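You operate a simulated robot arm through the tools that you are given. There is no shell and no other tool. Be economical: measure what you need, move in short steps, check, and stop when the job is done.

You are at the controls of a simulated robot arm. One attempt, no reset.

## Task
Take the clear cup with the green band and put it on the top of the steel table with the heat block. Then open the drawer of the small case, take the grey bearing block from the top of the small drawer case and leave it on the flat yellow pad and shut the drawer again. Then open the drawer of the box table. The order counts. Set down upright: clear cup with the green band, grey bearing block.
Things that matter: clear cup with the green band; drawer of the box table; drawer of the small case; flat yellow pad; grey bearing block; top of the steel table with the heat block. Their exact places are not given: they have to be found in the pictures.

Only the result counts: the job must be done as asked and must still hold three seconds after the hand-in. Knocking over, shifting, dropping, spilling or breaking anything else fails it.

## Robot
A 7-joint arm with a two-finger parallel gripper on a trunk, on a base that drives. Base frame: it is fixed to the floor where the robot stands at the start and does not move with it; the origin is under the middle of the robot, x ahead of it, y to its left, z up. Units: cm, rad, N and s.
With the tool pointing down near the work surface it reaches from about 28 to 72 cm from the robot's upright axis, wherever it stands. Its first joint turns from -2.897 to 2.897 rad. Places, roughly: drawer of the box table [60, -130, 70]; drawer of the small case [30, -300, 80]; flat yellow pad [50, -175, 75]; grey bearing block (9x3x5 cm) [40, -310, 90]; top of the steel table with the heat block [40, -270, 80]. Payload 1.57 kg.
The tool frame sits at the grasp point between the pads (the TCP): z along the fingers, y along the line on which they close. The tips reach 3 cm beyond it. Largest opening 8 cm; finger width 1.7, thickness 1.2; the body of the gripper, 4 by 8.2 cm, starts 8 cm behind the TCP.
Orientation is that of the tool frame in the base frame, as a unit quaternion [x, y, z, w]. With the fingers straight down and closing along the base's y, the tool's x points along the base's -x, its y along +y and its z along -z.

## Interface
- The arm moves only by the tool arm_command. Its argument "series" is a list of rows, each a list of 6 numbers: the shift along the base's x, y, z in cm, then the turn, a rotation vector about the base's x, y, z in rad. In form: [[tx, ty, tz, wx, wy, wz], ...]. A call has 1 to 20 rows; each row is the pose to reach, as a shift and turn from the pose commanded when the call began. "claw" is the gripper command, from -1 (fully open) to 1 (shut), values between in proportion, set as the call begins (left out, the last holds). Rows are played at 5 a second. More than 5 cm and 0.15 rad between two rows, or a gripper value outside its range, and nothing of the call is played. A pose out of reach is approached as far as the arm can. The call stops where the force on the tool passes 40 N (or 10 N more than at its start, if that is more) or the arm is blocked; 0.2 s more then pass. The fingers move at their own pace (about 7.2 cm/s each) and stop on an object; they squeeze with about 30 N. The grip force told is the motor's: it shows also when the fingers shut on nothing. Time passes only in rows, and 0.2 s behind the last, so rows that repeat a pose let the fingers close. It gives the time, the measured TCP pose, the force on the tool (base axes), the opening and the grip force at its end, in the units of the frame above (readings bear some noise), with the torque about the TCP (base axes, N m) and any sound that the robot's microphone picked up.
- Cameras (640 x 400 px; columns grow to the right, rows downward): "scene" is now at [0.85, 10.85, 156.14]; the picture's right is [-0.14, -0.99, 0.00], its down [-0.60, 0.09, -0.80] and it looks along [0.79, -0.11, -0.60] (base axes); focal length 266 px, centre (320, 200). "wrist" rides on the gripper at [7.2, -0.7, -12.2] in the tool frame; the picture's right is [0.09, 1.00, 0.00], its down [-0.84, 0.08, -0.54] and it looks along [-0.54, 0.05, 0.84] (tool axes); focal length 238 px, centre (320, 200).
- grab_frame(camera): a new picture of that camera. It takes no simulated time.
- raise_lower(by): slides the trunk up (or, below 0, down) by that many cm; the arm and the scene camera ride with it, the base frame stays. It gives what a move gives, with no picture.
- drive_base(legs): drives the robot by 1 to 6 legs, each [ahead, left, turn to the left] in cm, cm and rad, along the robot's own axes; the way and the turn of a leg run together, so that a leg with both is an arc; at most 150 cm and 3.142 rad a leg. The arm and the cameras ride along, it lands a little off, and it stops where it bumps. It gives what a move gives.
- head_to(pan, tilt): turns the head with the scene camera to pan (to the left, within 1.501 rad either way) and tilt (down, from -0.506 to 1.204), counted from straight ahead of the robot. It gives what a move gives.
- measure_at(camera, pixels): for up to 12 pixels [column, row] of the newest picture of that camera ("zoom" is the newest enlarged one), the place [x, y, z] in the base frame of the surface seen there, good to about 0.3 cm, but the place of the scene camera against the robot may be out by one fixed shift of up to 2.5 cm in any direction. It takes no simulated time.
- inspect(camera, box): a new picture of the part [left, top, right, bottom] of that camera's present view, enlarged. It takes no simulated time.
- job_done(): hands the job in; it is judged then, once.

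Go step by step. Measure first, check grasps and placings, and put right what went wrong. The budget is 110 turns and 90 pictures, counting those below and the enlarged ones. Unless the task says otherwise, let go and move clear before handing in, and close with one line.

The tools are called after "Request:" as a command line: name --pt "numbers of a row" for each row, then --argument value for the rest, lists and objects as JSON in quotes. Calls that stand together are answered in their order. arm_command: Moves the arm, as the interface text tells. Its arguments: {"type":"object","properties":{"series":{"type":"array","items":{"type":"array","items":{"type":"number"}}},"claw":{"type":"number"}},"required":["series"]} The other tools are called the same way: raise_lower (by) slides the trunk up or down; drive_base (legs) drives the base; head_to (pan, tilt) turns the head that bears the scene camera; grab_frame (camera) takes a picture; measure_at (camera, pixels) gives the place of the surface under pixels of a picture; inspect (camera, box) takes an enlarged picture of a part of a camera's view; job_done () hands the job in.

At the start:

```text
time_s: 0.0
tcp_pos: [40.21, 0.57, 116.01]
ee_rot: [0.001, 1.0, 0.0, 0.001]
contact_force: [0.0, 0.3, -0.3]
ft_torque: [0.03, 0.01, -0.01]
gripper_width: 7.98
finger_force: 0.0
trunk travel left (down, up): [-37.5, 10.5]
robot x, y, heading: [-0.12, -0.09, -0.005]
head pan, tilt: [-0.145, 0.649]
```

scene: 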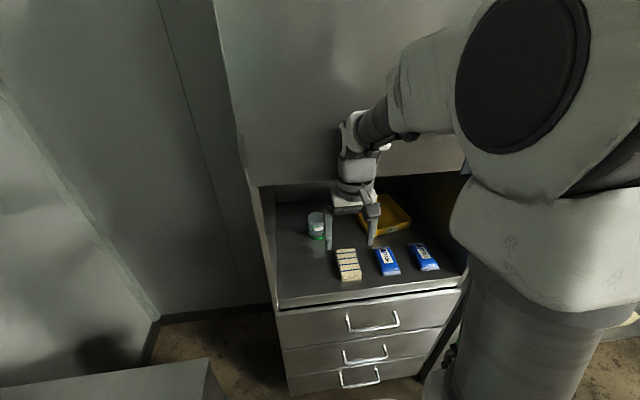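
wrist: 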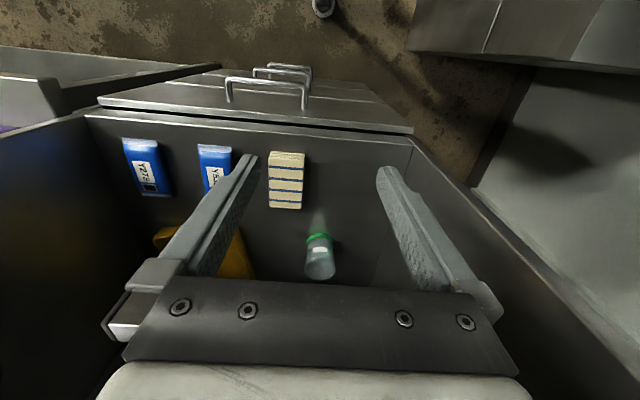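

The clear cup with the green band shows at scene (317,226) inside a cabinet niche. I measure it and its surroundings.

Request:
measure_at --camera "scene" --pixels '[[317, 218], [318, 235], [348, 265], [387, 262], [375, 215], [260, 190], [277, 300], [465, 280], [280, 180], [372, 315], [300, 270], [345, 150]]'

Request:
measure_at --camera "wrist" --pixels '[[320, 270], [318, 238], [285, 180], [350, 200], [400, 180], [240, 260], [360, 255]]'

Request:
inspect --camera "scene" --box '[240, 150, 480, 300]'

```text
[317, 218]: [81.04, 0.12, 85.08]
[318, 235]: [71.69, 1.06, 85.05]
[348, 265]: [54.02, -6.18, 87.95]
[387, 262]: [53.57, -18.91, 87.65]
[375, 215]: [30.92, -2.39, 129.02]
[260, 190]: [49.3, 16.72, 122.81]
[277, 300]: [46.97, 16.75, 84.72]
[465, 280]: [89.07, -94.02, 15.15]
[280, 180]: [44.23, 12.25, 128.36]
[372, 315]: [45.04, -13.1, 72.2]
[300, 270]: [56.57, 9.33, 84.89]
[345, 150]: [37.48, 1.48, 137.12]
```

```text
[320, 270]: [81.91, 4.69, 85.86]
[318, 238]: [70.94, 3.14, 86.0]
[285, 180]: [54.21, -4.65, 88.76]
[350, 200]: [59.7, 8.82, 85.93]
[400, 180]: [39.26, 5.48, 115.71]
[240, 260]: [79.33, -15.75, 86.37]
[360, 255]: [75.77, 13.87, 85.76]
```

```text
2.67 times, centred on (360, 225) of scene
```

zoom: 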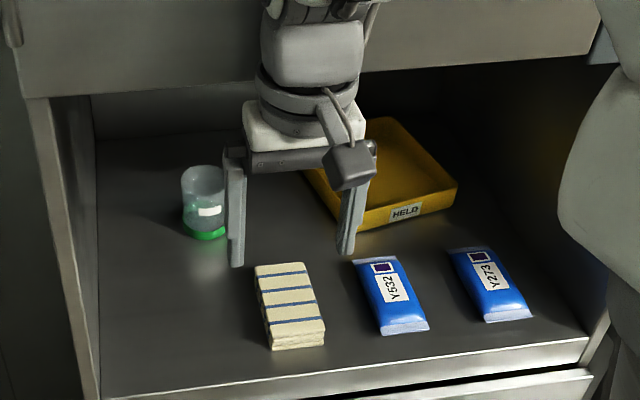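

The cup's foot is near (71+3, 3, 86) by the wrist camera; the niche has a roof at about z 127. Before moving I look to the right for the other furniture.

Request:
head_to --pan -1.2 --tilt 0.5

Request:
grab_frame --camera "scene"

Request:
inspect --camera "wrist" --box '[230, 140, 410, 290]'

```text
time_s: 1.3
tcp_pos: [40.11, 0.5, 116.11]
ee_rot: [-0.001, 1.0, -0.001, -0.001]
contact_force: [-0.1, -0.8, 0.0]
ft_torque: [-0.01, -0.01, 0.0]
gripper_width: 8.0
finger_force: 0.1
trunk travel left (down, up): [-37.5, 10.5]
robot x, y, heading: [0.02, -0.1, -0.005]
head pan, tilt: [-1.201, 0.499]
```

```text
86 pictures are left
```

scene: 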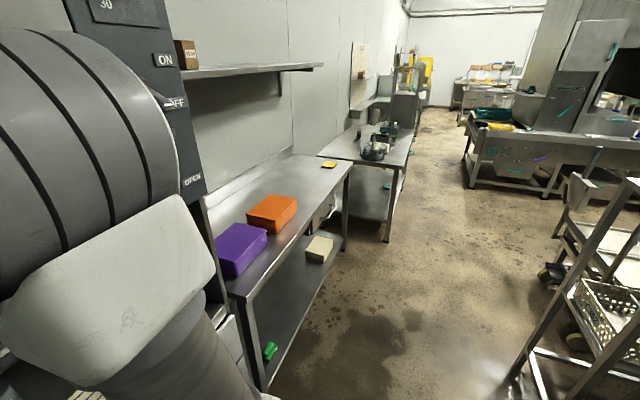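

```text
2.67 times, centred on (320, 215) of wrist
```

zoom: 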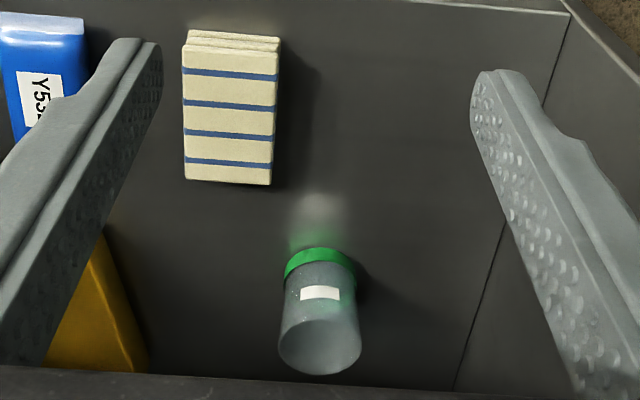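

The yellow pad is at (328,165) on the box table, the kettle table beyond. I measure the layout from this view.

Request:
measure_at --camera "scene" --pixels '[[328, 165], [350, 166], [232, 297], [275, 225], [245, 250], [330, 210], [373, 150], [392, 130], [405, 150], [360, 110], [300, 185], [410, 175]]'

Request:
inspect --camera "scene" --box '[300, 30, 460, 230]'

```text
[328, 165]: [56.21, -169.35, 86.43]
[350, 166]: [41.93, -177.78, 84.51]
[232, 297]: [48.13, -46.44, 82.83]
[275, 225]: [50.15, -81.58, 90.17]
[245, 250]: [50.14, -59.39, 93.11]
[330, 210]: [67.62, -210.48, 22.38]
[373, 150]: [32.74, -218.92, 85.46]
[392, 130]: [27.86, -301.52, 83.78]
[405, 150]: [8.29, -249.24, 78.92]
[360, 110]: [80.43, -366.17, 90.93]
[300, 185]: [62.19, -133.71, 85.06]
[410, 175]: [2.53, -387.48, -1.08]
```

```text
2.00 times, centred on (380, 130) of scene
```

zoom: 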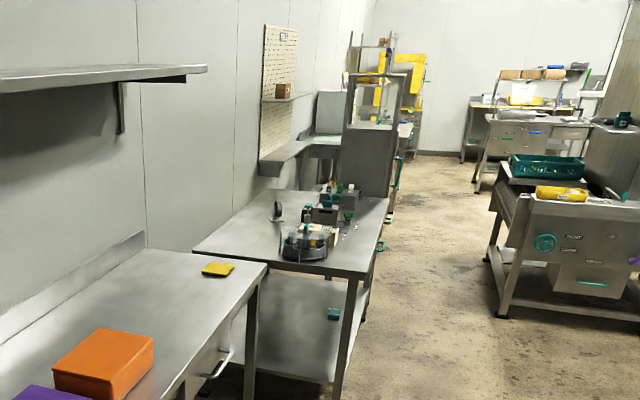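

Layout is clear enough. Now lower the trunk for a flatter reach into the niche and tilt the tool forward.

Request:
raise_lower --by -14

Request:
head_to --pan 0.1 --tilt 0.6

Request:
arm_command --pt "-2 0.5 0.5 0 -0.14 0" --pt "-3 1 1 0 -0.28 0" --pt "-3 1.5 1.5 0 -0.42 0" --pt "-2 2 2 0 -0.56 0" --pt "-1 2.5 2 0 -0.7 0" --pt "0 3 2 0 -0.8 0" --claw -1

Request:
grab_frame --camera "wrist"

Request:
grab_frame --camera "scene"

```text
time_s: 3.0
tcp_pos: [40.12, 0.6, 102.16]
ee_rot: [0.0, 1.0, 0.0, 0.0]
contact_force: [-0.5, -0.4, -0.1]
ft_torque: [0.01, 0.0, -0.01]
gripper_width: 8.02
finger_force: 0.0
trunk travel left (down, up): [-23.5, 24.5]
robot x, y, heading: [0.17, -0.18, -0.003]
head pan, tilt: [-1.201, 0.499]
```

```text
time_s: 4.4
tcp_pos: [40.14, 0.57, 102.08]
ee_rot: [0.0, 1.0, -0.001, 0.0]
contact_force: [0.2, -0.8, 0.9]
ft_torque: [-0.01, -0.04, 0.02]
gripper_width: 8.0
finger_force: 0.1
trunk travel left (down, up): [-23.5, 24.5]
robot x, y, heading: [0.13, 0.02, 0.001]
head pan, tilt: [0.099, 0.6]
```

```text
time_s: 5.8
tcp_pos: [40.36, 3.7, 104.76]
ee_rot: [-0.002, 0.919, 0.0, 0.395]
contact_force: [-0.9, -9.6, 7.9]
ft_torque: [0.57, 0.56, 0.65]
gripper_width: 7.99
finger_force: 0.1
trunk travel left (down, up): [-23.5, 24.5]
robot x, y, heading: [-0.16, -0.33, -0.002]
head pan, tilt: [0.099, 0.6]
```

```text
83 pictures are left
```

wrist: 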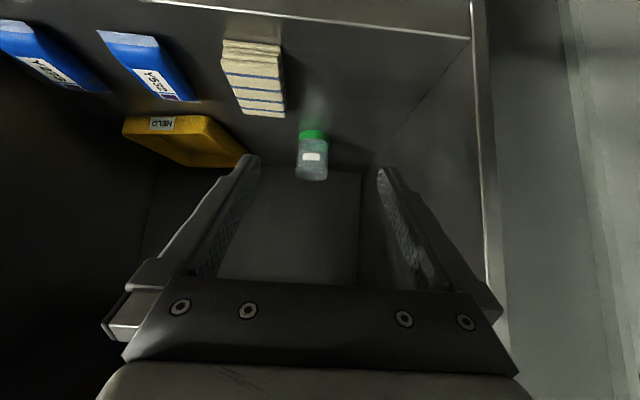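

```text
82 pictures are left
```

scene: 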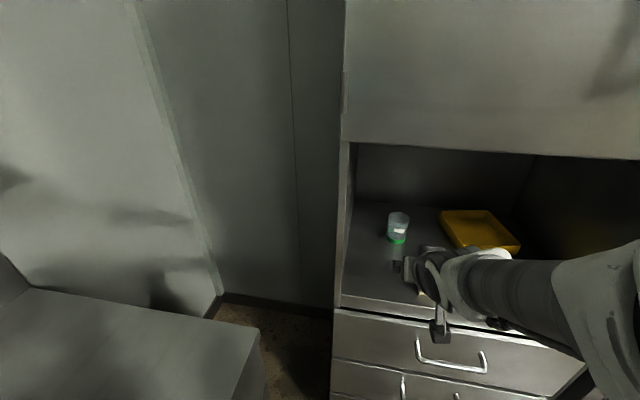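

The cup sits near (72.3, 3.0), diameter about 6.4. I advance into the niche above it and look again.

Request:
arm_command --pt "4 -0.2 -0.5 0 0 0" --pt "8 -0.4 -1 0 0 0" --pt "12 -0.6 -1.5 0 0 0" --pt "16 -0.7 -2 0 0 0" --pt "20 -0.7 -2.5 0 0 0" --pt "20 -0.7 -2.5 0 0 0"

Request:
grab_frame --camera "wrist"

Request:
inspect --camera "scene" --box '[330, 130, 640, 350]'

```text
time_s: 6.8
tcp_pos: [51.24, 14.12, 109.02]
ee_rot: [-0.092, 0.888, 0.029, 0.45]
contact_force: [-12.1, -22.4, 13.3]
ft_torque: [0.37, -0.07, 0.16]
gripper_width: 6.23
finger_force: 0.2
trunk travel left (down, up): [-23.5, 24.5]
robot x, y, heading: [-0.2, -0.08, -0.004]
head pan, tilt: [0.099, 0.6]
stopped in row 4: the force on the tool passed its limit at 88 N (the readings are from after the stop); the commanded pose is now the measured one
```

```text
81 pictures are left
```

wrist: 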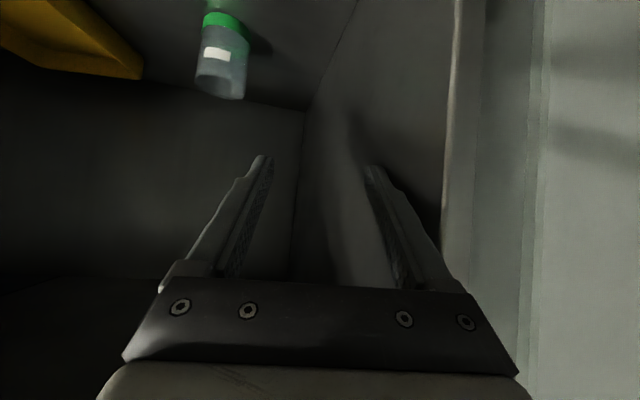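

```text
1.82 times, centred on (485, 240) of scene
```

zoom: 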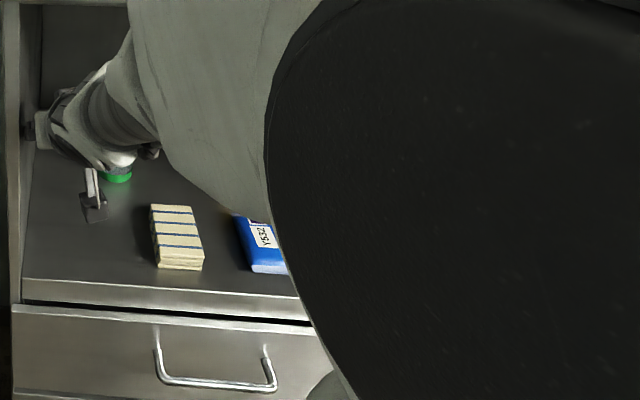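

The tool drifted to the left wall (y 14) instead of going straight, so something is off with the arm's posture. I retreat out of the niche and check.

Request:
arm_command --pt "-2 -3 -0.5 0 0 0" --pt "-5 -6 -1 0 0 0" --pt "-8 -9 -2 0 0 0" --pt "-11 -11 -3 0 0 0" --pt "-11 -11 -3 0 0 0" --pt "-11 -11 -3 0 0 0"

Request:
grab_frame --camera "wrist"

Request:
grab_frame --camera "scene"

```text
time_s: 8.2
tcp_pos: [41.75, 4.16, 105.71]
ee_rot: [-0.099, 0.895, 0.035, 0.434]
contact_force: [0.0, 0.0, -0.9]
ft_torque: [0.0, -0.03, -0.03]
gripper_width: 8.01
finger_force: 0.0
out of reach, approached as far as the arm can: row 4, 5, 6
trunk travel left (down, up): [-23.5, 24.5]
robot x, y, heading: [-0.12, -0.33, 0.003]
head pan, tilt: [0.099, 0.6]
```

```text
79 pictures are left
```

wrist: 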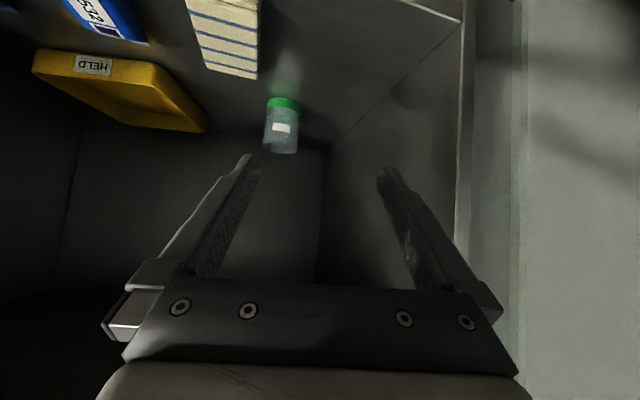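

```text
78 pictures are left
```

scene: 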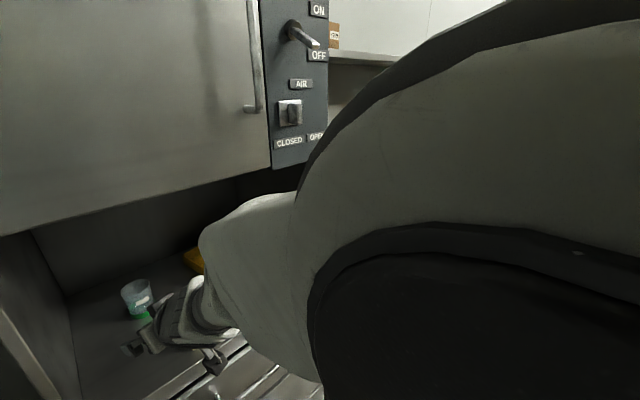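

The wrist folds too close to the shoulder with this tilt (row told out of reach; the elbow crowds the head camera). I back the base off 14 cm so that the arm works stretched out.

Request:
drive_base --legs '[[-14, 0, 0]]'

Request:
arm_command --pt "3 0 0 0 0 0" --pt "6 0 0 0 0 0" --pt "9 0 0 0 0 0" --pt "9 0 0 0 0 0"

Request:
head_to --pan -0.1 --tilt 0.6

Request:
grab_frame --camera "scene"

```text
time_s: 9.7
tcp_pos: [27.88, 4.22, 105.85]
ee_rot: [-0.098, 0.894, 0.034, 0.436]
contact_force: [-0.6, -0.1, -0.3]
ft_torque: [0.01, -0.02, 0.0]
gripper_width: 7.99
finger_force: 0.1
trunk travel left (down, up): [-23.5, 24.5]
robot x, y, heading: [-14.24, -0.0, -0.003]
head pan, tilt: [0.099, 0.6]
```

```text
time_s: 10.7
tcp_pos: [36.93, 4.18, 105.77]
ee_rot: [-0.099, 0.894, 0.034, 0.436]
contact_force: [-0.1, 0.4, -0.3]
ft_torque: [0.01, 0.01, 0.02]
gripper_width: 7.98
finger_force: 0.0
trunk travel left (down, up): [-23.5, 24.5]
robot x, y, heading: [-13.96, 0.1, 0.003]
head pan, tilt: [0.099, 0.6]
```

```text
time_s: 11.4
tcp_pos: [37.0, 4.21, 105.75]
ee_rot: [-0.099, 0.894, 0.035, 0.436]
contact_force: [1.0, -0.2, 0.9]
ft_torque: [0.0, 0.0, 0.01]
gripper_width: 8.01
finger_force: 0.0
trunk travel left (down, up): [-23.5, 24.5]
robot x, y, heading: [-14.01, 0.12, -0.001]
head pan, tilt: [-0.099, 0.6]
```

```text
77 pictures are left
```

scene: 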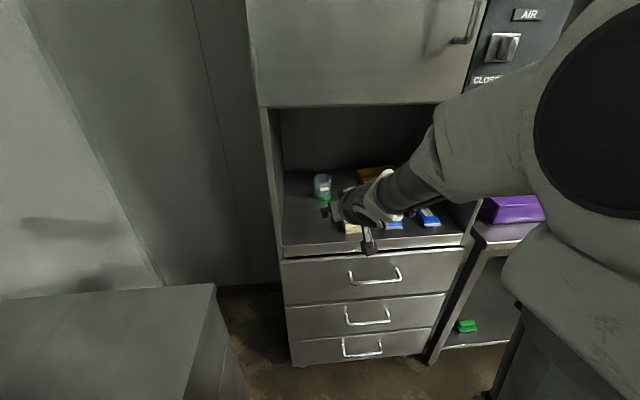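

Posture is sound now and the head view is restored. I straighten the tool's turn and move towards the pre-grasp spot in front of and above the cup.

Request:
arm_command --pt "2 -0.6 0 0.008 0.053 -0.105" --pt "4 -1.2 0 0.015 0.107 -0.209" --pt "8 -1.2 -0.5 0.015 0.107 -0.209" --pt "12 -1.2 -1 0.015 0.107 -0.209" --pt "16 -1.2 -1.5 0.015 0.107 -0.209" --pt "20 -1.2 -1.5 0.015 0.107 -0.209" --pt "20 -1.2 -1.5 0.015 0.107 -0.209"

Request:
grab_frame --camera "wrist"

Request:
grab_frame --camera "scene"

```text
time_s: 13.1
tcp_pos: [56.93, 3.08, 104.23]
ee_rot: [0.0, 0.921, 0.002, 0.391]
contact_force: [-0.7, 0.1, -0.1]
ft_torque: [-0.01, -0.01, 0.0]
gripper_width: 8.02
finger_force: 0.1
trunk travel left (down, up): [-23.5, 24.5]
robot x, y, heading: [-13.93, -0.04, -0.001]
head pan, tilt: [-0.099, 0.6]
```

```text
76 pictures are left
```

wrist: 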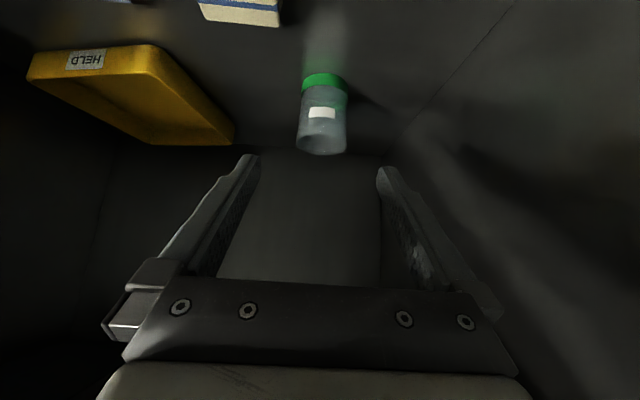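

```text
75 pictures are left
```

scene: 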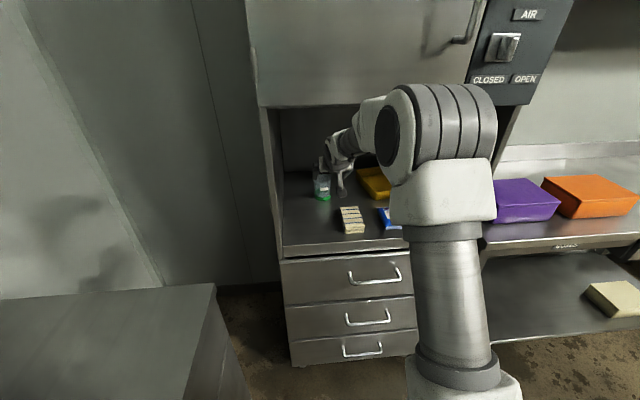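

Cup foot at wrist (324,80) gives centre (72.6, 3.3), about 6 cm wide, well between the fingers. I advance along the tool axis.

Request:
arm_command --pt "3 0.2 -2.5 0 0 0" --pt "6 0.2 -5 0 0 0" --pt "9 0.2 -7.5 0 0 0" --pt "11 0.2 -9.5 0 0 0" --pt "13 0.2 -11.5 0 0 0" --pt "14.5 0.2 -12.8 0 0 0" --pt "15.6 0.2 -13.7 0 0 0" --pt "15.6 0.2 -13.7 0 0 0"

Request:
grab_frame --camera "wrist"

Request:
inspect --camera "scene" --box '[280, 110, 440, 240]'

```text
time_s: 14.8
tcp_pos: [72.46, 3.19, 90.7]
ee_rot: [0.001, 0.921, 0.001, 0.39]
contact_force: [-0.2, 0.3, 0.1]
ft_torque: [-0.03, 0.0, -0.01]
gripper_width: 8.0
finger_force: 0.1
trunk travel left (down, up): [-23.5, 24.5]
robot x, y, heading: [-14.27, -0.2, 0.003]
head pan, tilt: [-0.099, 0.6]
```

```text
74 pictures are left
```

wrist: 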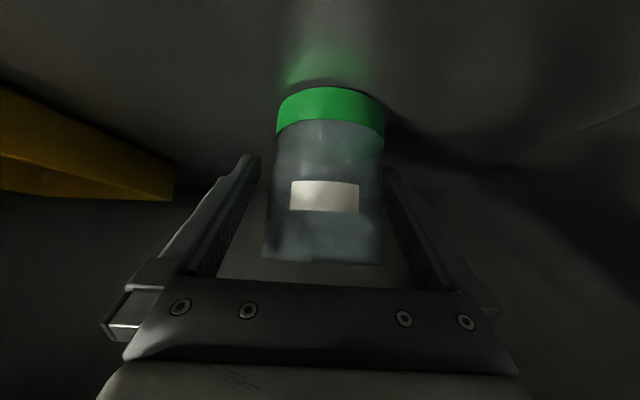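

```text
3.08 times, centred on (360, 175) of scene
```

zoom: 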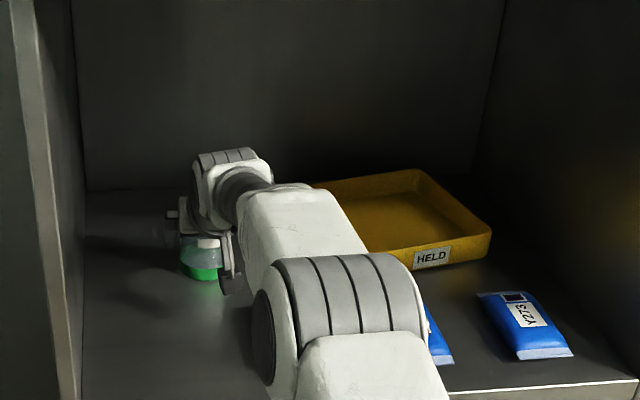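

The cup is between the fingers. I shift +0.2 cm in y and close.

Request:
arm_command --pt "0 0.2 0 0 0 0" --pt "0 0.2 0 0 0 0" --pt "0 0.2 0 0 0 0" --pt "0 0.2 0 0 0 0" --pt "0 0.2 0 0 0 0" --claw 1

Request:
arm_command --pt "0 0 1 0 0 0" --pt "0 0 3 0 0 0" --pt "0 0 5 0 0 0" --pt "0 0 5 0 0 0"

Request:
grab_frame --camera "wrist"

```text
time_s: 16.1
tcp_pos: [72.48, 3.32, 90.72]
ee_rot: [-0.001, 0.921, 0.002, 0.39]
contact_force: [-0.3, -0.5, -0.6]
ft_torque: [-0.01, 0.02, -0.02]
gripper_width: 6.32
finger_force: 29.7
trunk travel left (down, up): [-23.5, 24.5]
robot x, y, heading: [-14.01, -0.01, 0.003]
head pan, tilt: [-0.099, 0.6]
```

```text
time_s: 17.1
tcp_pos: [72.37, 3.53, 95.73]
ee_rot: [0.0, 0.921, 0.002, 0.389]
contact_force: [0.3, -0.5, -0.6]
ft_torque: [0.0, -0.03, 0.02]
gripper_width: 6.34
finger_force: 29.8
trunk travel left (down, up): [-23.5, 24.5]
robot x, y, heading: [-14.18, 0.02, -0.0]
head pan, tilt: [-0.099, 0.6]
```

```text
72 pictures are left
```

wrist: 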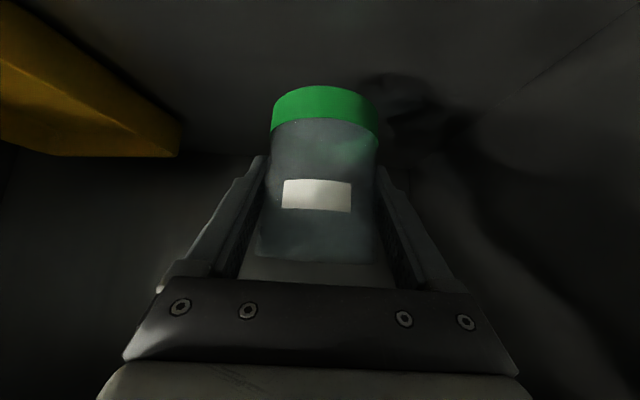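

Cup is held (6.3 cm, 30 N) and lifted. I raise a little and back the base out of the niche.

Request:
arm_command --pt "-2 -0.3 1.5 0 0 0" --pt "-4 -0.3 2 0 0 0" --pt "-8 -0.3 3 0 0 0" --pt "-12 -0.3 4 0 0 0" --pt "-16 -0.3 5 0 0 0" --pt "-16 -0.3 5 0 0 0"

Request:
drive_base --legs '[[-48, 0, 0]]'

Request:
head_to --pan -1.3 --tilt 0.55

Request:
grab_frame --camera "scene"

```text
time_s: 18.4
tcp_pos: [56.27, 3.02, 100.7]
ee_rot: [0.0, 0.921, 0.002, 0.39]
contact_force: [-0.1, 0.1, -0.1]
ft_torque: [-0.01, -0.02, 0.0]
gripper_width: 6.33
finger_force: 29.6
trunk travel left (down, up): [-23.5, 24.5]
robot x, y, heading: [-13.94, 0.15, 0.001]
head pan, tilt: [-0.099, 0.6]
```

```text
time_s: 22.1
tcp_pos: [8.08, 2.8, 100.63]
ee_rot: [0.003, 0.921, 0.0, 0.39]
contact_force: [0.8, -0.4, 0.1]
ft_torque: [-0.03, -0.01, -0.01]
gripper_width: 6.32
finger_force: 29.9
trunk travel left (down, up): [-23.5, 24.5]
robot x, y, heading: [-62.65, -0.11, -0.006]
head pan, tilt: [-0.099, 0.6]
```

```text
time_s: 23.5
tcp_pos: [8.06, 2.81, 100.63]
ee_rot: [0.004, 0.921, 0.0, 0.39]
contact_force: [0.6, -0.9, -1.1]
ft_torque: [0.0, 0.03, -0.02]
gripper_width: 6.32
finger_force: 30.5
trunk travel left (down, up): [-23.5, 24.5]
robot x, y, heading: [-62.16, 0.2, -0.014]
head pan, tilt: [-1.3, 0.55]
```

```text
71 pictures are left
```

scene: 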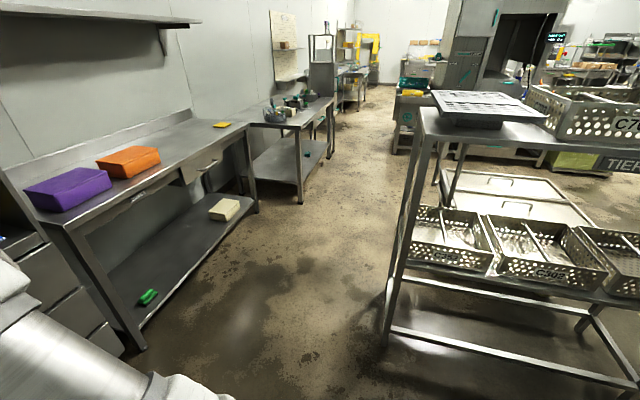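

Request:
measure_at --camera "scene" --pixels '[[385, 343], [422, 120], [298, 203], [135, 345], [400, 152], [250, 105], [325, 110], [275, 120], [255, 210], [290, 103], [330, 155], [440, 180]]'

Request:
inspect --camera "scene" --box '[170, 20, 410, 220]'

```text
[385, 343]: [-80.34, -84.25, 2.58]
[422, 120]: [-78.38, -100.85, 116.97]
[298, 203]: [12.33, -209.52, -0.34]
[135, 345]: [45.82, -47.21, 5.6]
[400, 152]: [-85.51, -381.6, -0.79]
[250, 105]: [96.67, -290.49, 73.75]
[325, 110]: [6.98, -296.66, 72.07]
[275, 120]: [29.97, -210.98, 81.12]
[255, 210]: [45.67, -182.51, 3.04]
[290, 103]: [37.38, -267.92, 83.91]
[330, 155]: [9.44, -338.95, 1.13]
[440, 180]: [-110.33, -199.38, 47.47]
```

```text
2.00 times, centred on (290, 120) of scene
```

zoom: 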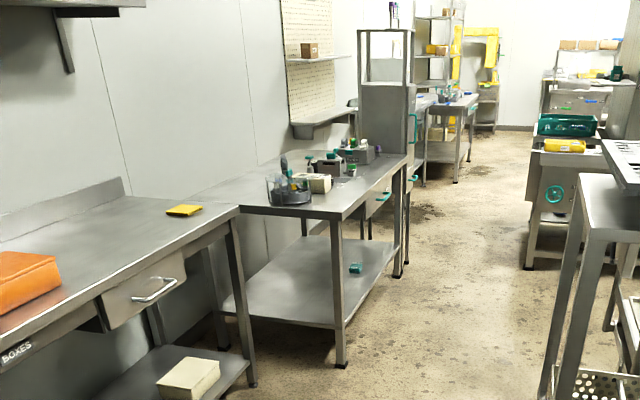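

The corridor is clear: rack leg at x −80, box table front at x 45, steel table front about x 8. I raise the trunk and drive sideways along x ≈ −32 toward the steel table.

Request:
raise_lower --by 12

Request:
drive_base --legs '[[30, -50, 0.014], [0, -110, 0]]'

Request:
head_to --pan -0.8 --tilt 0.6

Request:
grab_frame --camera "scene"

```text
time_s: 25.0
tcp_pos: [8.11, 2.84, 112.57]
ee_rot: [0.003, 0.921, 0.001, 0.391]
contact_force: [-0.7, -0.1, 0.0]
ft_torque: [0.01, -0.03, -0.03]
gripper_width: 6.28
finger_force: 29.9
trunk travel left (down, up): [-35.5, 12.5]
robot x, y, heading: [-62.66, 0.03, -0.01]
head pan, tilt: [-1.3, 0.55]
```

```text
time_s: 37.6
tcp_pos: [39.75, -157.66, 112.65]
ee_rot: [-0.01, 0.921, 0.006, 0.39]
contact_force: [-0.1, 0.2, 0.3]
ft_torque: [-0.03, 0.0, 0.02]
gripper_width: 6.27
finger_force: 30.0
trunk travel left (down, up): [-35.5, 12.5]
robot x, y, heading: [-30.86, -162.37, 0.024]
head pan, tilt: [-1.3, 0.55]
```

```text
time_s: 38.5
tcp_pos: [39.84, -157.78, 112.53]
ee_rot: [-0.012, 0.921, 0.006, 0.391]
contact_force: [0.0, -0.2, -0.8]
ft_torque: [0.01, 0.02, -0.01]
gripper_width: 6.28
finger_force: 29.9
trunk travel left (down, up): [-35.5, 12.5]
robot x, y, heading: [-30.86, -162.59, 0.022]
head pan, tilt: [-0.799, 0.6]
```

```text
69 pictures are left
```

scene: 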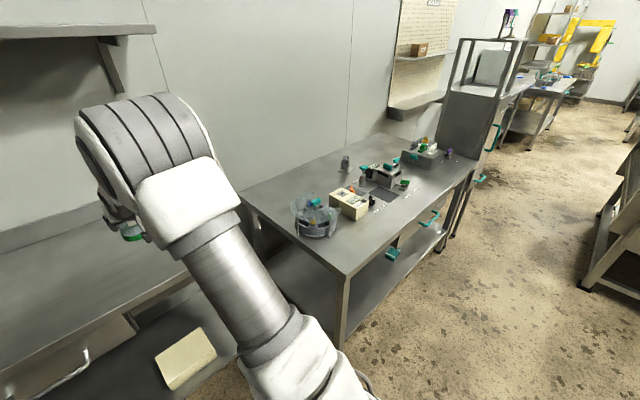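

Request:
inspect --camera "scene" --box '[270, 110, 490, 260]'

Request:
measure_at --camera "scene" --pixels '[[315, 220], [349, 203], [265, 195], [345, 270], [470, 165], [378, 140], [383, 175], [420, 150], [300, 240], [430, 215], [330, 170], [346, 163]]'

```text
2.67 times, centred on (380, 185) of scene
```

zoom: 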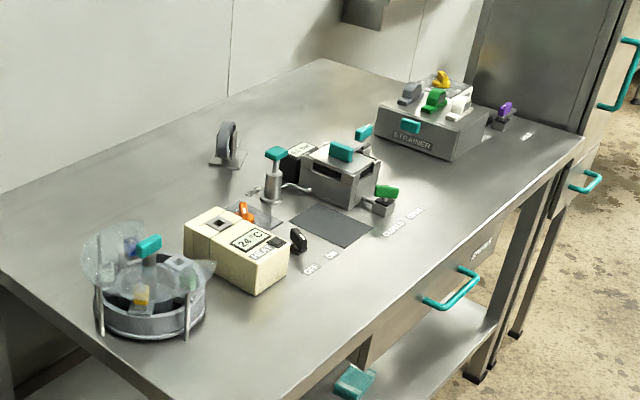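

```text
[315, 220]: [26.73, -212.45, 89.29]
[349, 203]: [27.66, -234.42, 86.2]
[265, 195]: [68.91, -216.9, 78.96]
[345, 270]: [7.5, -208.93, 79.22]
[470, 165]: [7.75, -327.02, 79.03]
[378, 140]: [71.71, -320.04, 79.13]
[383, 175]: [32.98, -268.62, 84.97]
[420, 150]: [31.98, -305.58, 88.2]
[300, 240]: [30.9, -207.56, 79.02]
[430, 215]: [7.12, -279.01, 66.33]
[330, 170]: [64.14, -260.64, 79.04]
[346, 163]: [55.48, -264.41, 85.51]
```

The small case (labelled STRAINER, teal knob) is at about (32,−305) with grey/green/white/yellow bearing blocks on it; the steel table top is z≈79 (scene). I drive abreast of the table to find a clear spot for the cup.

Request:
drive_base --legs '[[-6, -40, -0.022], [0, -45, 0]]'

Request:
head_to --pan -0.25 --tilt 0.75

Request:
grab_frame --camera "scene"

Request:
grab_frame --camera "wrist"

```text
time_s: 45.6
tcp_pos: [34.71, -244.15, 112.55]
ee_rot: [-0.005, 0.921, 0.003, 0.389]
contact_force: [0.0, 0.3, 0.0]
ft_torque: [0.01, 0.0, 0.0]
gripper_width: 6.32
finger_force: 30.2
trunk travel left (down, up): [-35.5, 12.5]
robot x, y, heading: [-35.51, -248.15, 0.015]
head pan, tilt: [-0.799, 0.6]
```

```text
time_s: 46.5
tcp_pos: [34.63, -243.93, 112.67]
ee_rot: [-0.005, 0.921, 0.003, 0.39]
contact_force: [0.8, -0.1, -0.5]
ft_torque: [0.0, 0.01, -0.04]
gripper_width: 6.25
finger_force: 30.0
trunk travel left (down, up): [-35.5, 12.5]
robot x, y, heading: [-35.97, -247.86, 0.009]
head pan, tilt: [-0.25, 0.75]
```

```text
67 pictures are left
```

scene: 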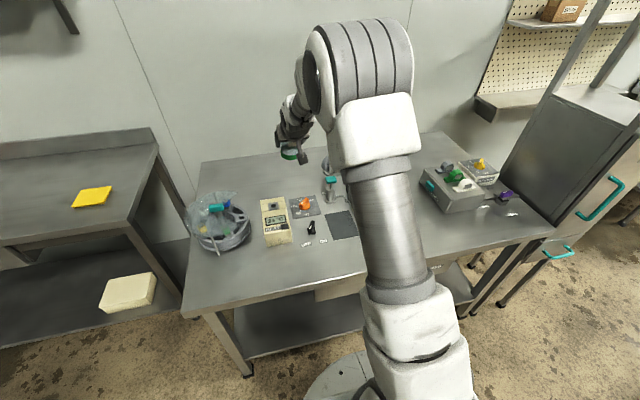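

```text
66 pictures are left
```

wrist: 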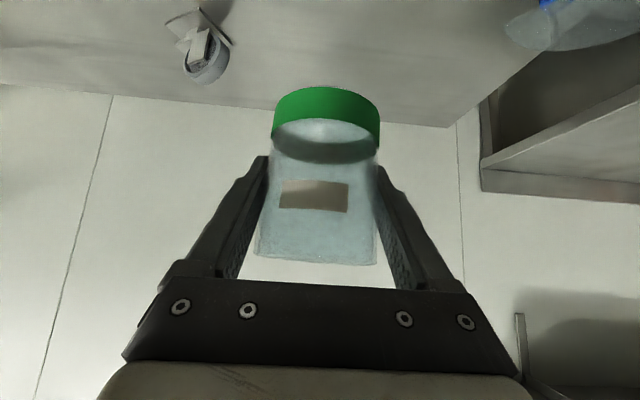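

A clear strip lies along the front edge around (255,275) in the scene picture. I measure it, the items near it and the base edge.

Request:
measure_at --camera "scene" --pixels '[[250, 272], [280, 268], [265, 260], [290, 245], [225, 250], [192, 315], [276, 225], [311, 228], [306, 245], [335, 245], [355, 352], [262, 180]]'

Request:
inspect --camera "scene" --box '[400, 130, 560, 240]'

Request:
measure_at --camera "wrist" --pixels '[[150, 60], [420, 60], [250, 90], [190, 30]]'

```text
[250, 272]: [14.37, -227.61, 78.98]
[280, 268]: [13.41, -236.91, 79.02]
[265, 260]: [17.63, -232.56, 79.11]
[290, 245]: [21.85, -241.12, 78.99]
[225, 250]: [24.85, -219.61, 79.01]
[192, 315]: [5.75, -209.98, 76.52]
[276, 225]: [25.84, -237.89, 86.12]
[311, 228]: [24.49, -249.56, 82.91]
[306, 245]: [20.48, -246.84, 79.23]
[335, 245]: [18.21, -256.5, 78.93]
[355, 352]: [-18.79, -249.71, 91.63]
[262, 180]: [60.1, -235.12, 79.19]
```

```text
3.64 times, centred on (480, 185) of scene
```

zoom: 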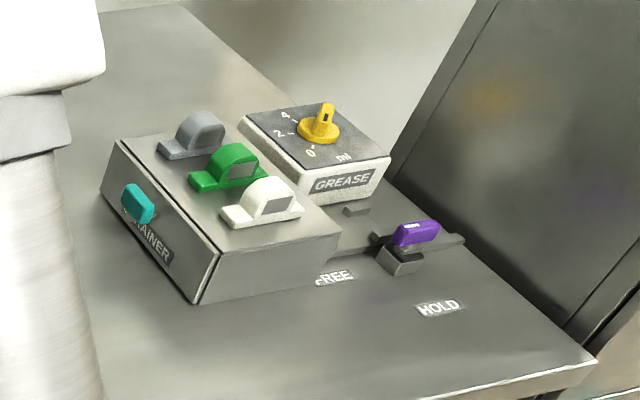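

```text
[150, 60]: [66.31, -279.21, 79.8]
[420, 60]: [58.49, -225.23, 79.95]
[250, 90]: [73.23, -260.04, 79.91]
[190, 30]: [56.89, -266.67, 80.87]
```

Spot chosen: centre (14.5, −230.5), table top z 79.9 (wrist camera). I back off and shift left so that the cup comes over it, then lower mainly with the trunk.

Request:
drive_base --legs '[[-18, 13.5, -0.01]]'

Request:
head_to --pan 0.0 --tilt 0.75

Request:
raise_lower --by -20

Request:
grab_frame --camera "scene"

Request:
grab_frame --camera "wrist"

```text
time_s: 48.4
tcp_pos: [16.65, -231.32, 112.6]
ee_rot: [-0.001, 0.921, 0.002, 0.389]
contact_force: [0.0, 0.8, -0.8]
ft_torque: [-0.01, 0.02, 0.0]
gripper_width: 6.28
finger_force: 29.9
trunk travel left (down, up): [-35.5, 12.5]
robot x, y, heading: [-54.25, -234.37, -0.005]
head pan, tilt: [-0.25, 0.75]
```

```text
time_s: 49.1
tcp_pos: [16.63, -231.38, 112.58]
ee_rot: [-0.001, 0.921, 0.001, 0.389]
contact_force: [0.0, 0.0, -0.3]
ft_torque: [0.04, -0.03, 0.01]
gripper_width: 6.28
finger_force: 29.5
trunk travel left (down, up): [-35.5, 12.5]
robot x, y, heading: [-53.71, -234.7, -0.003]
head pan, tilt: [0.0, 0.75]
```

```text
time_s: 51.3
tcp_pos: [16.75, -231.28, 92.59]
ee_rot: [-0.001, 0.921, 0.002, 0.39]
contact_force: [0.5, -1.0, -0.5]
ft_torque: [0.03, 0.04, 0.01]
gripper_width: 6.25
finger_force: 30.0
trunk travel left (down, up): [-15.5, 32.5]
robot x, y, heading: [-53.25, -234.59, 0.002]
head pan, tilt: [0.0, 0.75]
```

```text
64 pictures are left
```

scene: 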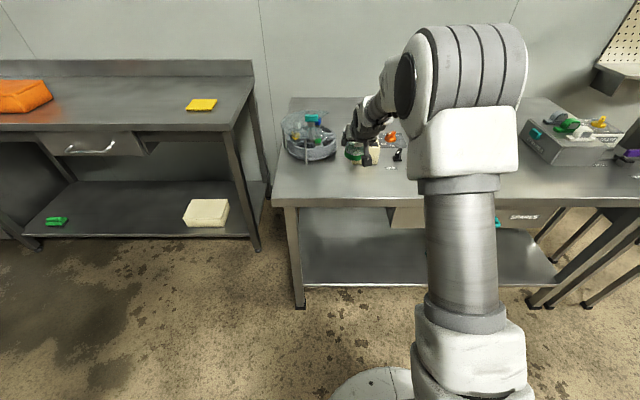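

```text
63 pictures are left
```

wrist: 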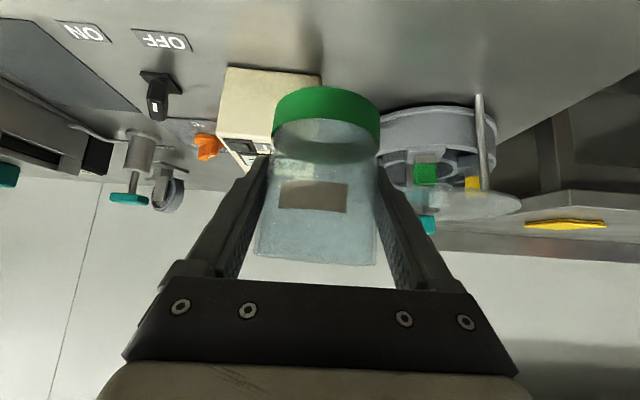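

Ahead of the cup are the cream box and the spin bowl; I measure their near faces before lowering.

Request:
measure_at --camera "wrist" --pixels '[[226, 72], [270, 78], [318, 80], [228, 100], [400, 115], [440, 112], [480, 105], [385, 140], [350, 60], [490, 160], [250, 50]]'

```text
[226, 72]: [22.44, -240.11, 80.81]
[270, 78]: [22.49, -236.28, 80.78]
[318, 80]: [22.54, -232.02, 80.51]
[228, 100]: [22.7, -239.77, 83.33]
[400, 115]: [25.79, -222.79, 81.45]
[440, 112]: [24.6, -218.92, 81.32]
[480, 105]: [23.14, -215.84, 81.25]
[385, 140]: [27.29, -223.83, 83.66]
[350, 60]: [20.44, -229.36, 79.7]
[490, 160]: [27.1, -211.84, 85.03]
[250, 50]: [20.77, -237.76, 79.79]
```

Clear. I bring the cup to x 14.4 and lower to just above the top.

Request:
arm_command --pt "-1.2 0 -1.5 0 0 0" --pt "-2.3 0 -3 0 0 0" --pt "-2.3 0 -5 0 0 0" --pt "-2.3 0 -6.5 0 0 0" --pt "-2.3 0 -7.5 0 0 0" --pt "-2.3 0 -7.5 0 0 0"

Request:
arm_command --pt "0 0 -0.2 0 0 0" --pt "0 0 -0.4 0 0 0" --pt "0 0 -0.4 0 0 0"

Request:
inspect --camera "scene" --box '[300, 90, 460, 200]'

```text
time_s: 52.7
tcp_pos: [14.39, -231.3, 85.02]
ee_rot: [0.0, 0.921, 0.002, 0.39]
contact_force: [0.4, 0.4, -0.8]
ft_torque: [0.01, -0.02, -0.02]
gripper_width: 6.25
finger_force: 29.8
trunk travel left (down, up): [-15.5, 32.5]
robot x, y, heading: [-53.76, -234.55, 0.002]
head pan, tilt: [0.0, 0.75]
```

```text
time_s: 53.5
tcp_pos: [14.35, -231.3, 84.63]
ee_rot: [0.0, 0.921, 0.002, 0.39]
contact_force: [0.8, 0.4, 1.2]
ft_torque: [-0.06, 0.02, -0.05]
gripper_width: 6.25
finger_force: 29.6
trunk travel left (down, up): [-15.5, 32.5]
robot x, y, heading: [-53.77, -234.52, 0.002]
head pan, tilt: [0.0, 0.75]
```

```text
3.64 times, centred on (380, 145) of scene
```

zoom: 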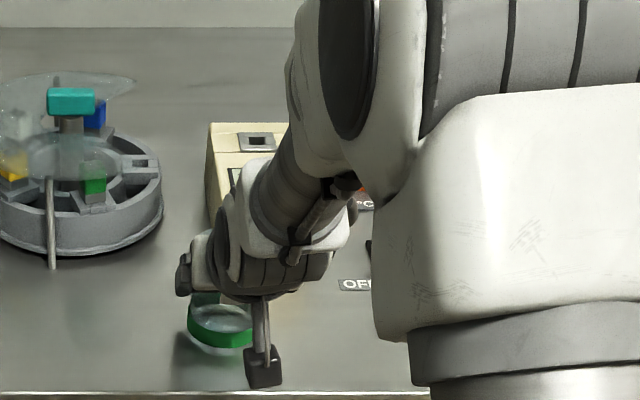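

Force begins to show (about 1 N). I lower a bit further in tiny steps to be sure of contact.

Request:
arm_command --pt "0 0 -0.1 0 0 0" --pt "0 0 -0.2 0 0 0" --pt "0 0 -0.2 0 0 0"

```text
time_s: 54.3
tcp_pos: [14.46, -231.26, 84.66]
ee_rot: [0.0, 0.92, 0.001, 0.392]
contact_force: [-2.4, 2.0, 12.7]
ft_torque: [-0.34, 0.14, -0.05]
gripper_width: 6.24
finger_force: 30.4
trunk travel left (down, up): [-15.5, 32.5]
robot x, y, heading: [-53.7, -234.41, -0.003]
head pan, tilt: [0.0, 0.75]
```

Firm contact (12.7 N). I ease up 0.15 cm, open, and retreat along the tool axis.

Request:
arm_command --pt "0 0 0.15 0 0 0" --pt "0 0 0.15 0 0 0"

Request:
arm_command --pt "0 0 0 0 0 0" --pt "0 0 0 0 0 0" --pt "0 0 0 0 0 0" --pt "0 0 0 0 0 0" --claw -1

Request:
grab_frame --camera "wrist"

```text
time_s: 54.9
tcp_pos: [14.32, -231.35, 84.66]
ee_rot: [-0.001, 0.92, 0.002, 0.391]
contact_force: [4.4, -1.2, 9.1]
ft_torque: [-0.26, -0.13, 0.11]
gripper_width: 6.24
finger_force: 29.8
trunk travel left (down, up): [-15.5, 32.5]
robot x, y, heading: [-54.08, -234.33, -0.0]
head pan, tilt: [0.0, 0.75]
```

```text
time_s: 55.9
tcp_pos: [14.34, -231.34, 84.63]
ee_rot: [-0.001, 0.921, 0.002, 0.39]
contact_force: [0.2, -0.1, -0.6]
ft_torque: [0.01, -0.01, 0.0]
gripper_width: 8.01
finger_force: 0.0
trunk travel left (down, up): [-15.5, 32.5]
robot x, y, heading: [-53.89, -234.07, 0.005]
head pan, tilt: [0.0, 0.75]
```

```text
61 pictures are left
```

wrist: 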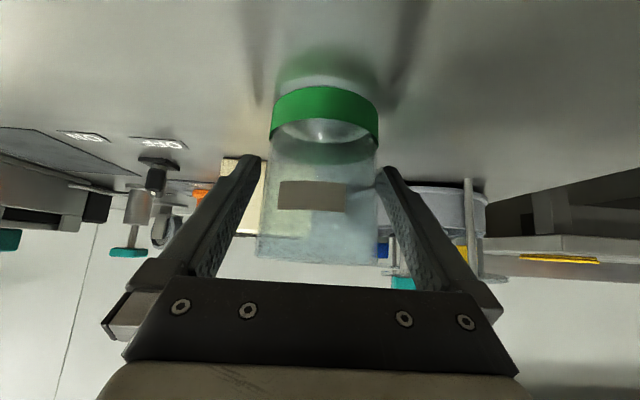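

The cup stands free between the open fingers. I retreat along the tool axis and lift.

Request:
arm_command --pt "-1.5 0 1.4 0 0 0" --pt "-4 0 3.9 0 0 0" --pt "-7 0 6.8 0 0 0" --pt "-10 0 9.7 0 0 0" --pt "-10 0 14 0 0 0" --pt "-10 0 18 0 0 0" --pt "-10 0 18 0 0 0"

Request:
raise_lower --by 14

Request:
grab_frame --camera "scene"

```text
time_s: 57.5
tcp_pos: [4.38, -231.38, 102.63]
ee_rot: [0.0, 0.921, 0.001, 0.39]
contact_force: [-0.7, 0.6, -0.2]
ft_torque: [0.02, -0.01, -0.01]
gripper_width: 8.03
finger_force: 0.1
trunk travel left (down, up): [-15.5, 32.5]
robot x, y, heading: [-54.28, -234.23, 0.003]
head pan, tilt: [0.0, 0.75]
```

```text
time_s: 59.2
tcp_pos: [4.32, -231.23, 116.62]
ee_rot: [-0.001, 0.921, 0.001, 0.389]
contact_force: [0.2, 0.4, 0.0]
ft_torque: [0.0, -0.04, 0.03]
gripper_width: 8.0
finger_force: 0.2
trunk travel left (down, up): [-29.5, 18.5]
robot x, y, heading: [-53.5, -234.65, -0.002]
head pan, tilt: [0.0, 0.75]
```

```text
60 pictures are left
```

scene: 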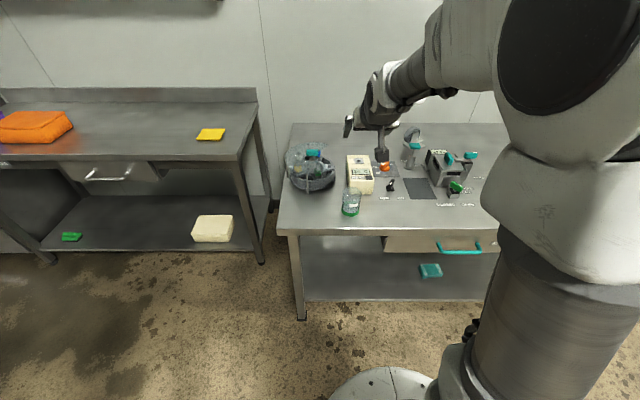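

Cup stands upright at (350,208). Next: the small case. I drive to it and set the tool pointing down to look.

Request:
drive_base --legs '[[14, -58, 0]]'

Request:
arm_command --pt "-1 0 1 0 0.14 0" --pt "-2 0 2 0 0.28 0" --pt "-2 0 2 0 0.42 0" --pt "-2 0 2 0 0.56 0" --pt "-2 0 2 0 0.7 0" --pt "-2 0 2 0 0.8 0" --pt "-2 0 2 0 0.8 0"

Request:
head_to --pan -0.2 --tilt 0.8

Request:
grab_frame --camera "scene"

Request:
grab_frame --camera "wrist"

```text
time_s: 63.9
tcp_pos: [18.18, -288.41, 116.67]
ee_rot: [0.0, 0.921, 0.001, 0.39]
contact_force: [0.1, -0.3, 0.5]
ft_torque: [-0.01, -0.02, -0.01]
gripper_width: 7.99
finger_force: 0.1
trunk travel left (down, up): [-29.5, 18.5]
robot x, y, heading: [-40.0, -291.06, -0.005]
head pan, tilt: [0.0, 0.75]
```

```text
time_s: 65.5
tcp_pos: [16.2, -288.47, 118.57]
ee_rot: [0.0, 1.0, 0.001, 0.0]
contact_force: [0.1, 0.1, 0.0]
ft_torque: [-0.02, 0.03, 0.05]
gripper_width: 7.99
finger_force: 0.0
trunk travel left (down, up): [-29.5, 18.5]
robot x, y, heading: [-39.96, -291.63, -0.004]
head pan, tilt: [0.0, 0.75]
```

```text
time_s: 66.2
tcp_pos: [16.26, -288.4, 118.45]
ee_rot: [0.001, 1.0, 0.001, 0.0]
contact_force: [-0.2, 0.3, 0.2]
ft_torque: [0.03, 0.0, 0.03]
gripper_width: 7.98
finger_force: 0.1
trunk travel left (down, up): [-29.5, 18.5]
robot x, y, heading: [-40.0, -291.22, 0.001]
head pan, tilt: [-0.201, 0.799]
```

```text
59 pictures are left
```

scene: 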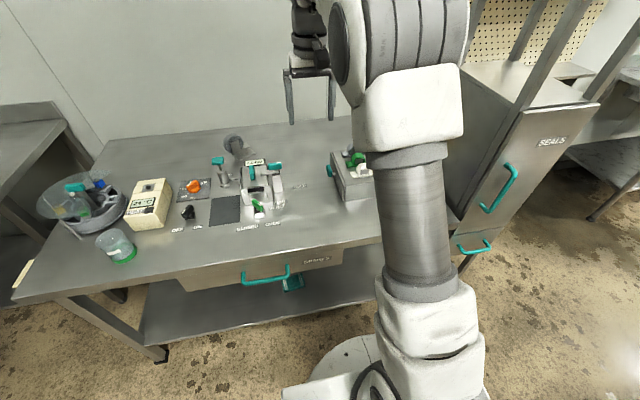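

```text
58 pictures are left
```

wrist: 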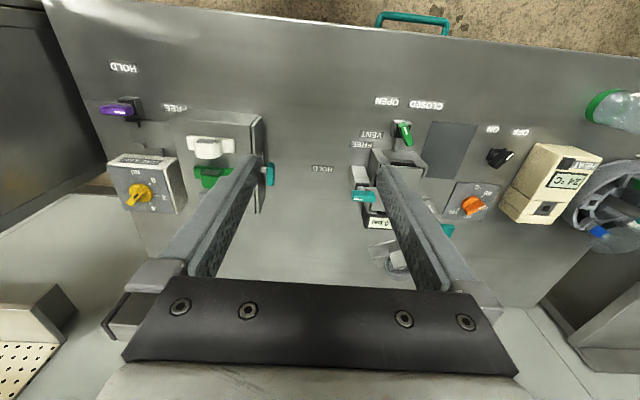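

The case is at wrist (215,160) with the teal knob at (270,175) on its +y face. I move the tool right for a full view of the case.

Request:
arm_command --pt "0 -4 0 0 0 0" --pt "0 -8 0 0 0 0" --pt "0 -12 0 0 0 0" --pt "0 -16 0 0 0 0" --pt "0 -16 0 0 0 0"

Request:
inspect --camera "wrist" --box '[200, 80, 440, 230]'

Request:
grab_frame --camera "wrist"

```text
time_s: 67.4
tcp_pos: [16.01, -304.38, 118.54]
ee_rot: [0.0, 1.0, 0.001, 0.0]
contact_force: [0.0, 0.6, 0.0]
ft_torque: [0.01, -0.01, 0.0]
gripper_width: 8.0
finger_force: 0.0
trunk travel left (down, up): [-29.5, 18.5]
robot x, y, heading: [-39.67, -291.37, 0.001]
head pan, tilt: [-0.201, 0.799]
```

```text
2.67 times, centred on (320, 155) of wrist
```

zoom: 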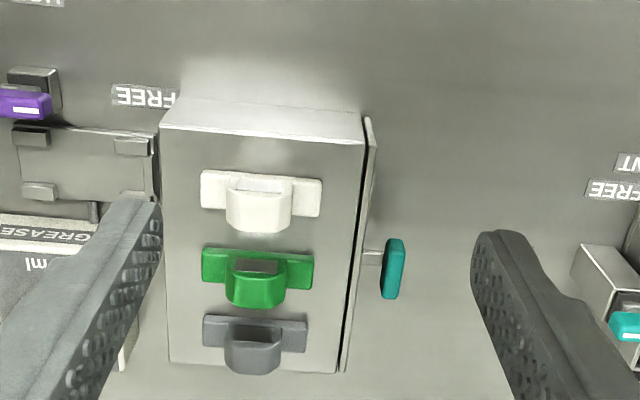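

```text
56 pictures are left
```

wrist: 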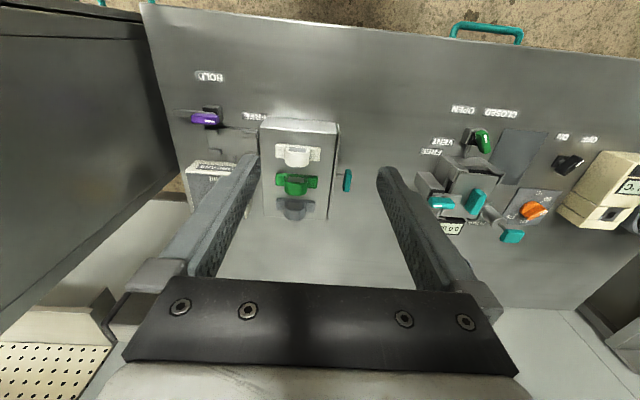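

The grey block is the far one at zoom (255,345); knob at zoom (392,268). I measure these.

Request:
measure_at --camera "zoom" --pixels '[[392, 245], [396, 292], [384, 270], [402, 262], [372, 130], [342, 365], [166, 130], [212, 333], [300, 335], [252, 330], [355, 250], [300, 130]]'

Request:
measure_at --camera "zoom" --pixels '[[255, 360], [262, 265], [310, 265], [208, 265], [290, 322], [360, 140], [335, 360], [172, 350], [420, 220], [420, 320], [595, 290], [250, 300]]'

```text
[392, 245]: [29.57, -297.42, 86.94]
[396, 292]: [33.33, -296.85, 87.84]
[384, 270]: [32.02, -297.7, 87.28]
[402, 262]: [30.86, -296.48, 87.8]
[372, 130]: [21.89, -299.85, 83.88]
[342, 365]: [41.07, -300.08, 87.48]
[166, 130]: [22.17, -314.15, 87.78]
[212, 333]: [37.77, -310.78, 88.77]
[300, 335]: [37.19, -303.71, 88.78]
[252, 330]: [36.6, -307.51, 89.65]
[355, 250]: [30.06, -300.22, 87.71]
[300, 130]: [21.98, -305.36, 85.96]
```

```text
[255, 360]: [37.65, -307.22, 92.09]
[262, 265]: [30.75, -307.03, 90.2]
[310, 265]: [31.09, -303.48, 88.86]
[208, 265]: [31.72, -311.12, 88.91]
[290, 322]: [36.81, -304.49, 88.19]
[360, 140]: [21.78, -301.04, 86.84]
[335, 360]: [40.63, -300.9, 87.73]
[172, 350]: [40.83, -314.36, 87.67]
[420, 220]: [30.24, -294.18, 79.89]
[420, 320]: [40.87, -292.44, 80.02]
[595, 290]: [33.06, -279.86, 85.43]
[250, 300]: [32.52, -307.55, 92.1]
```

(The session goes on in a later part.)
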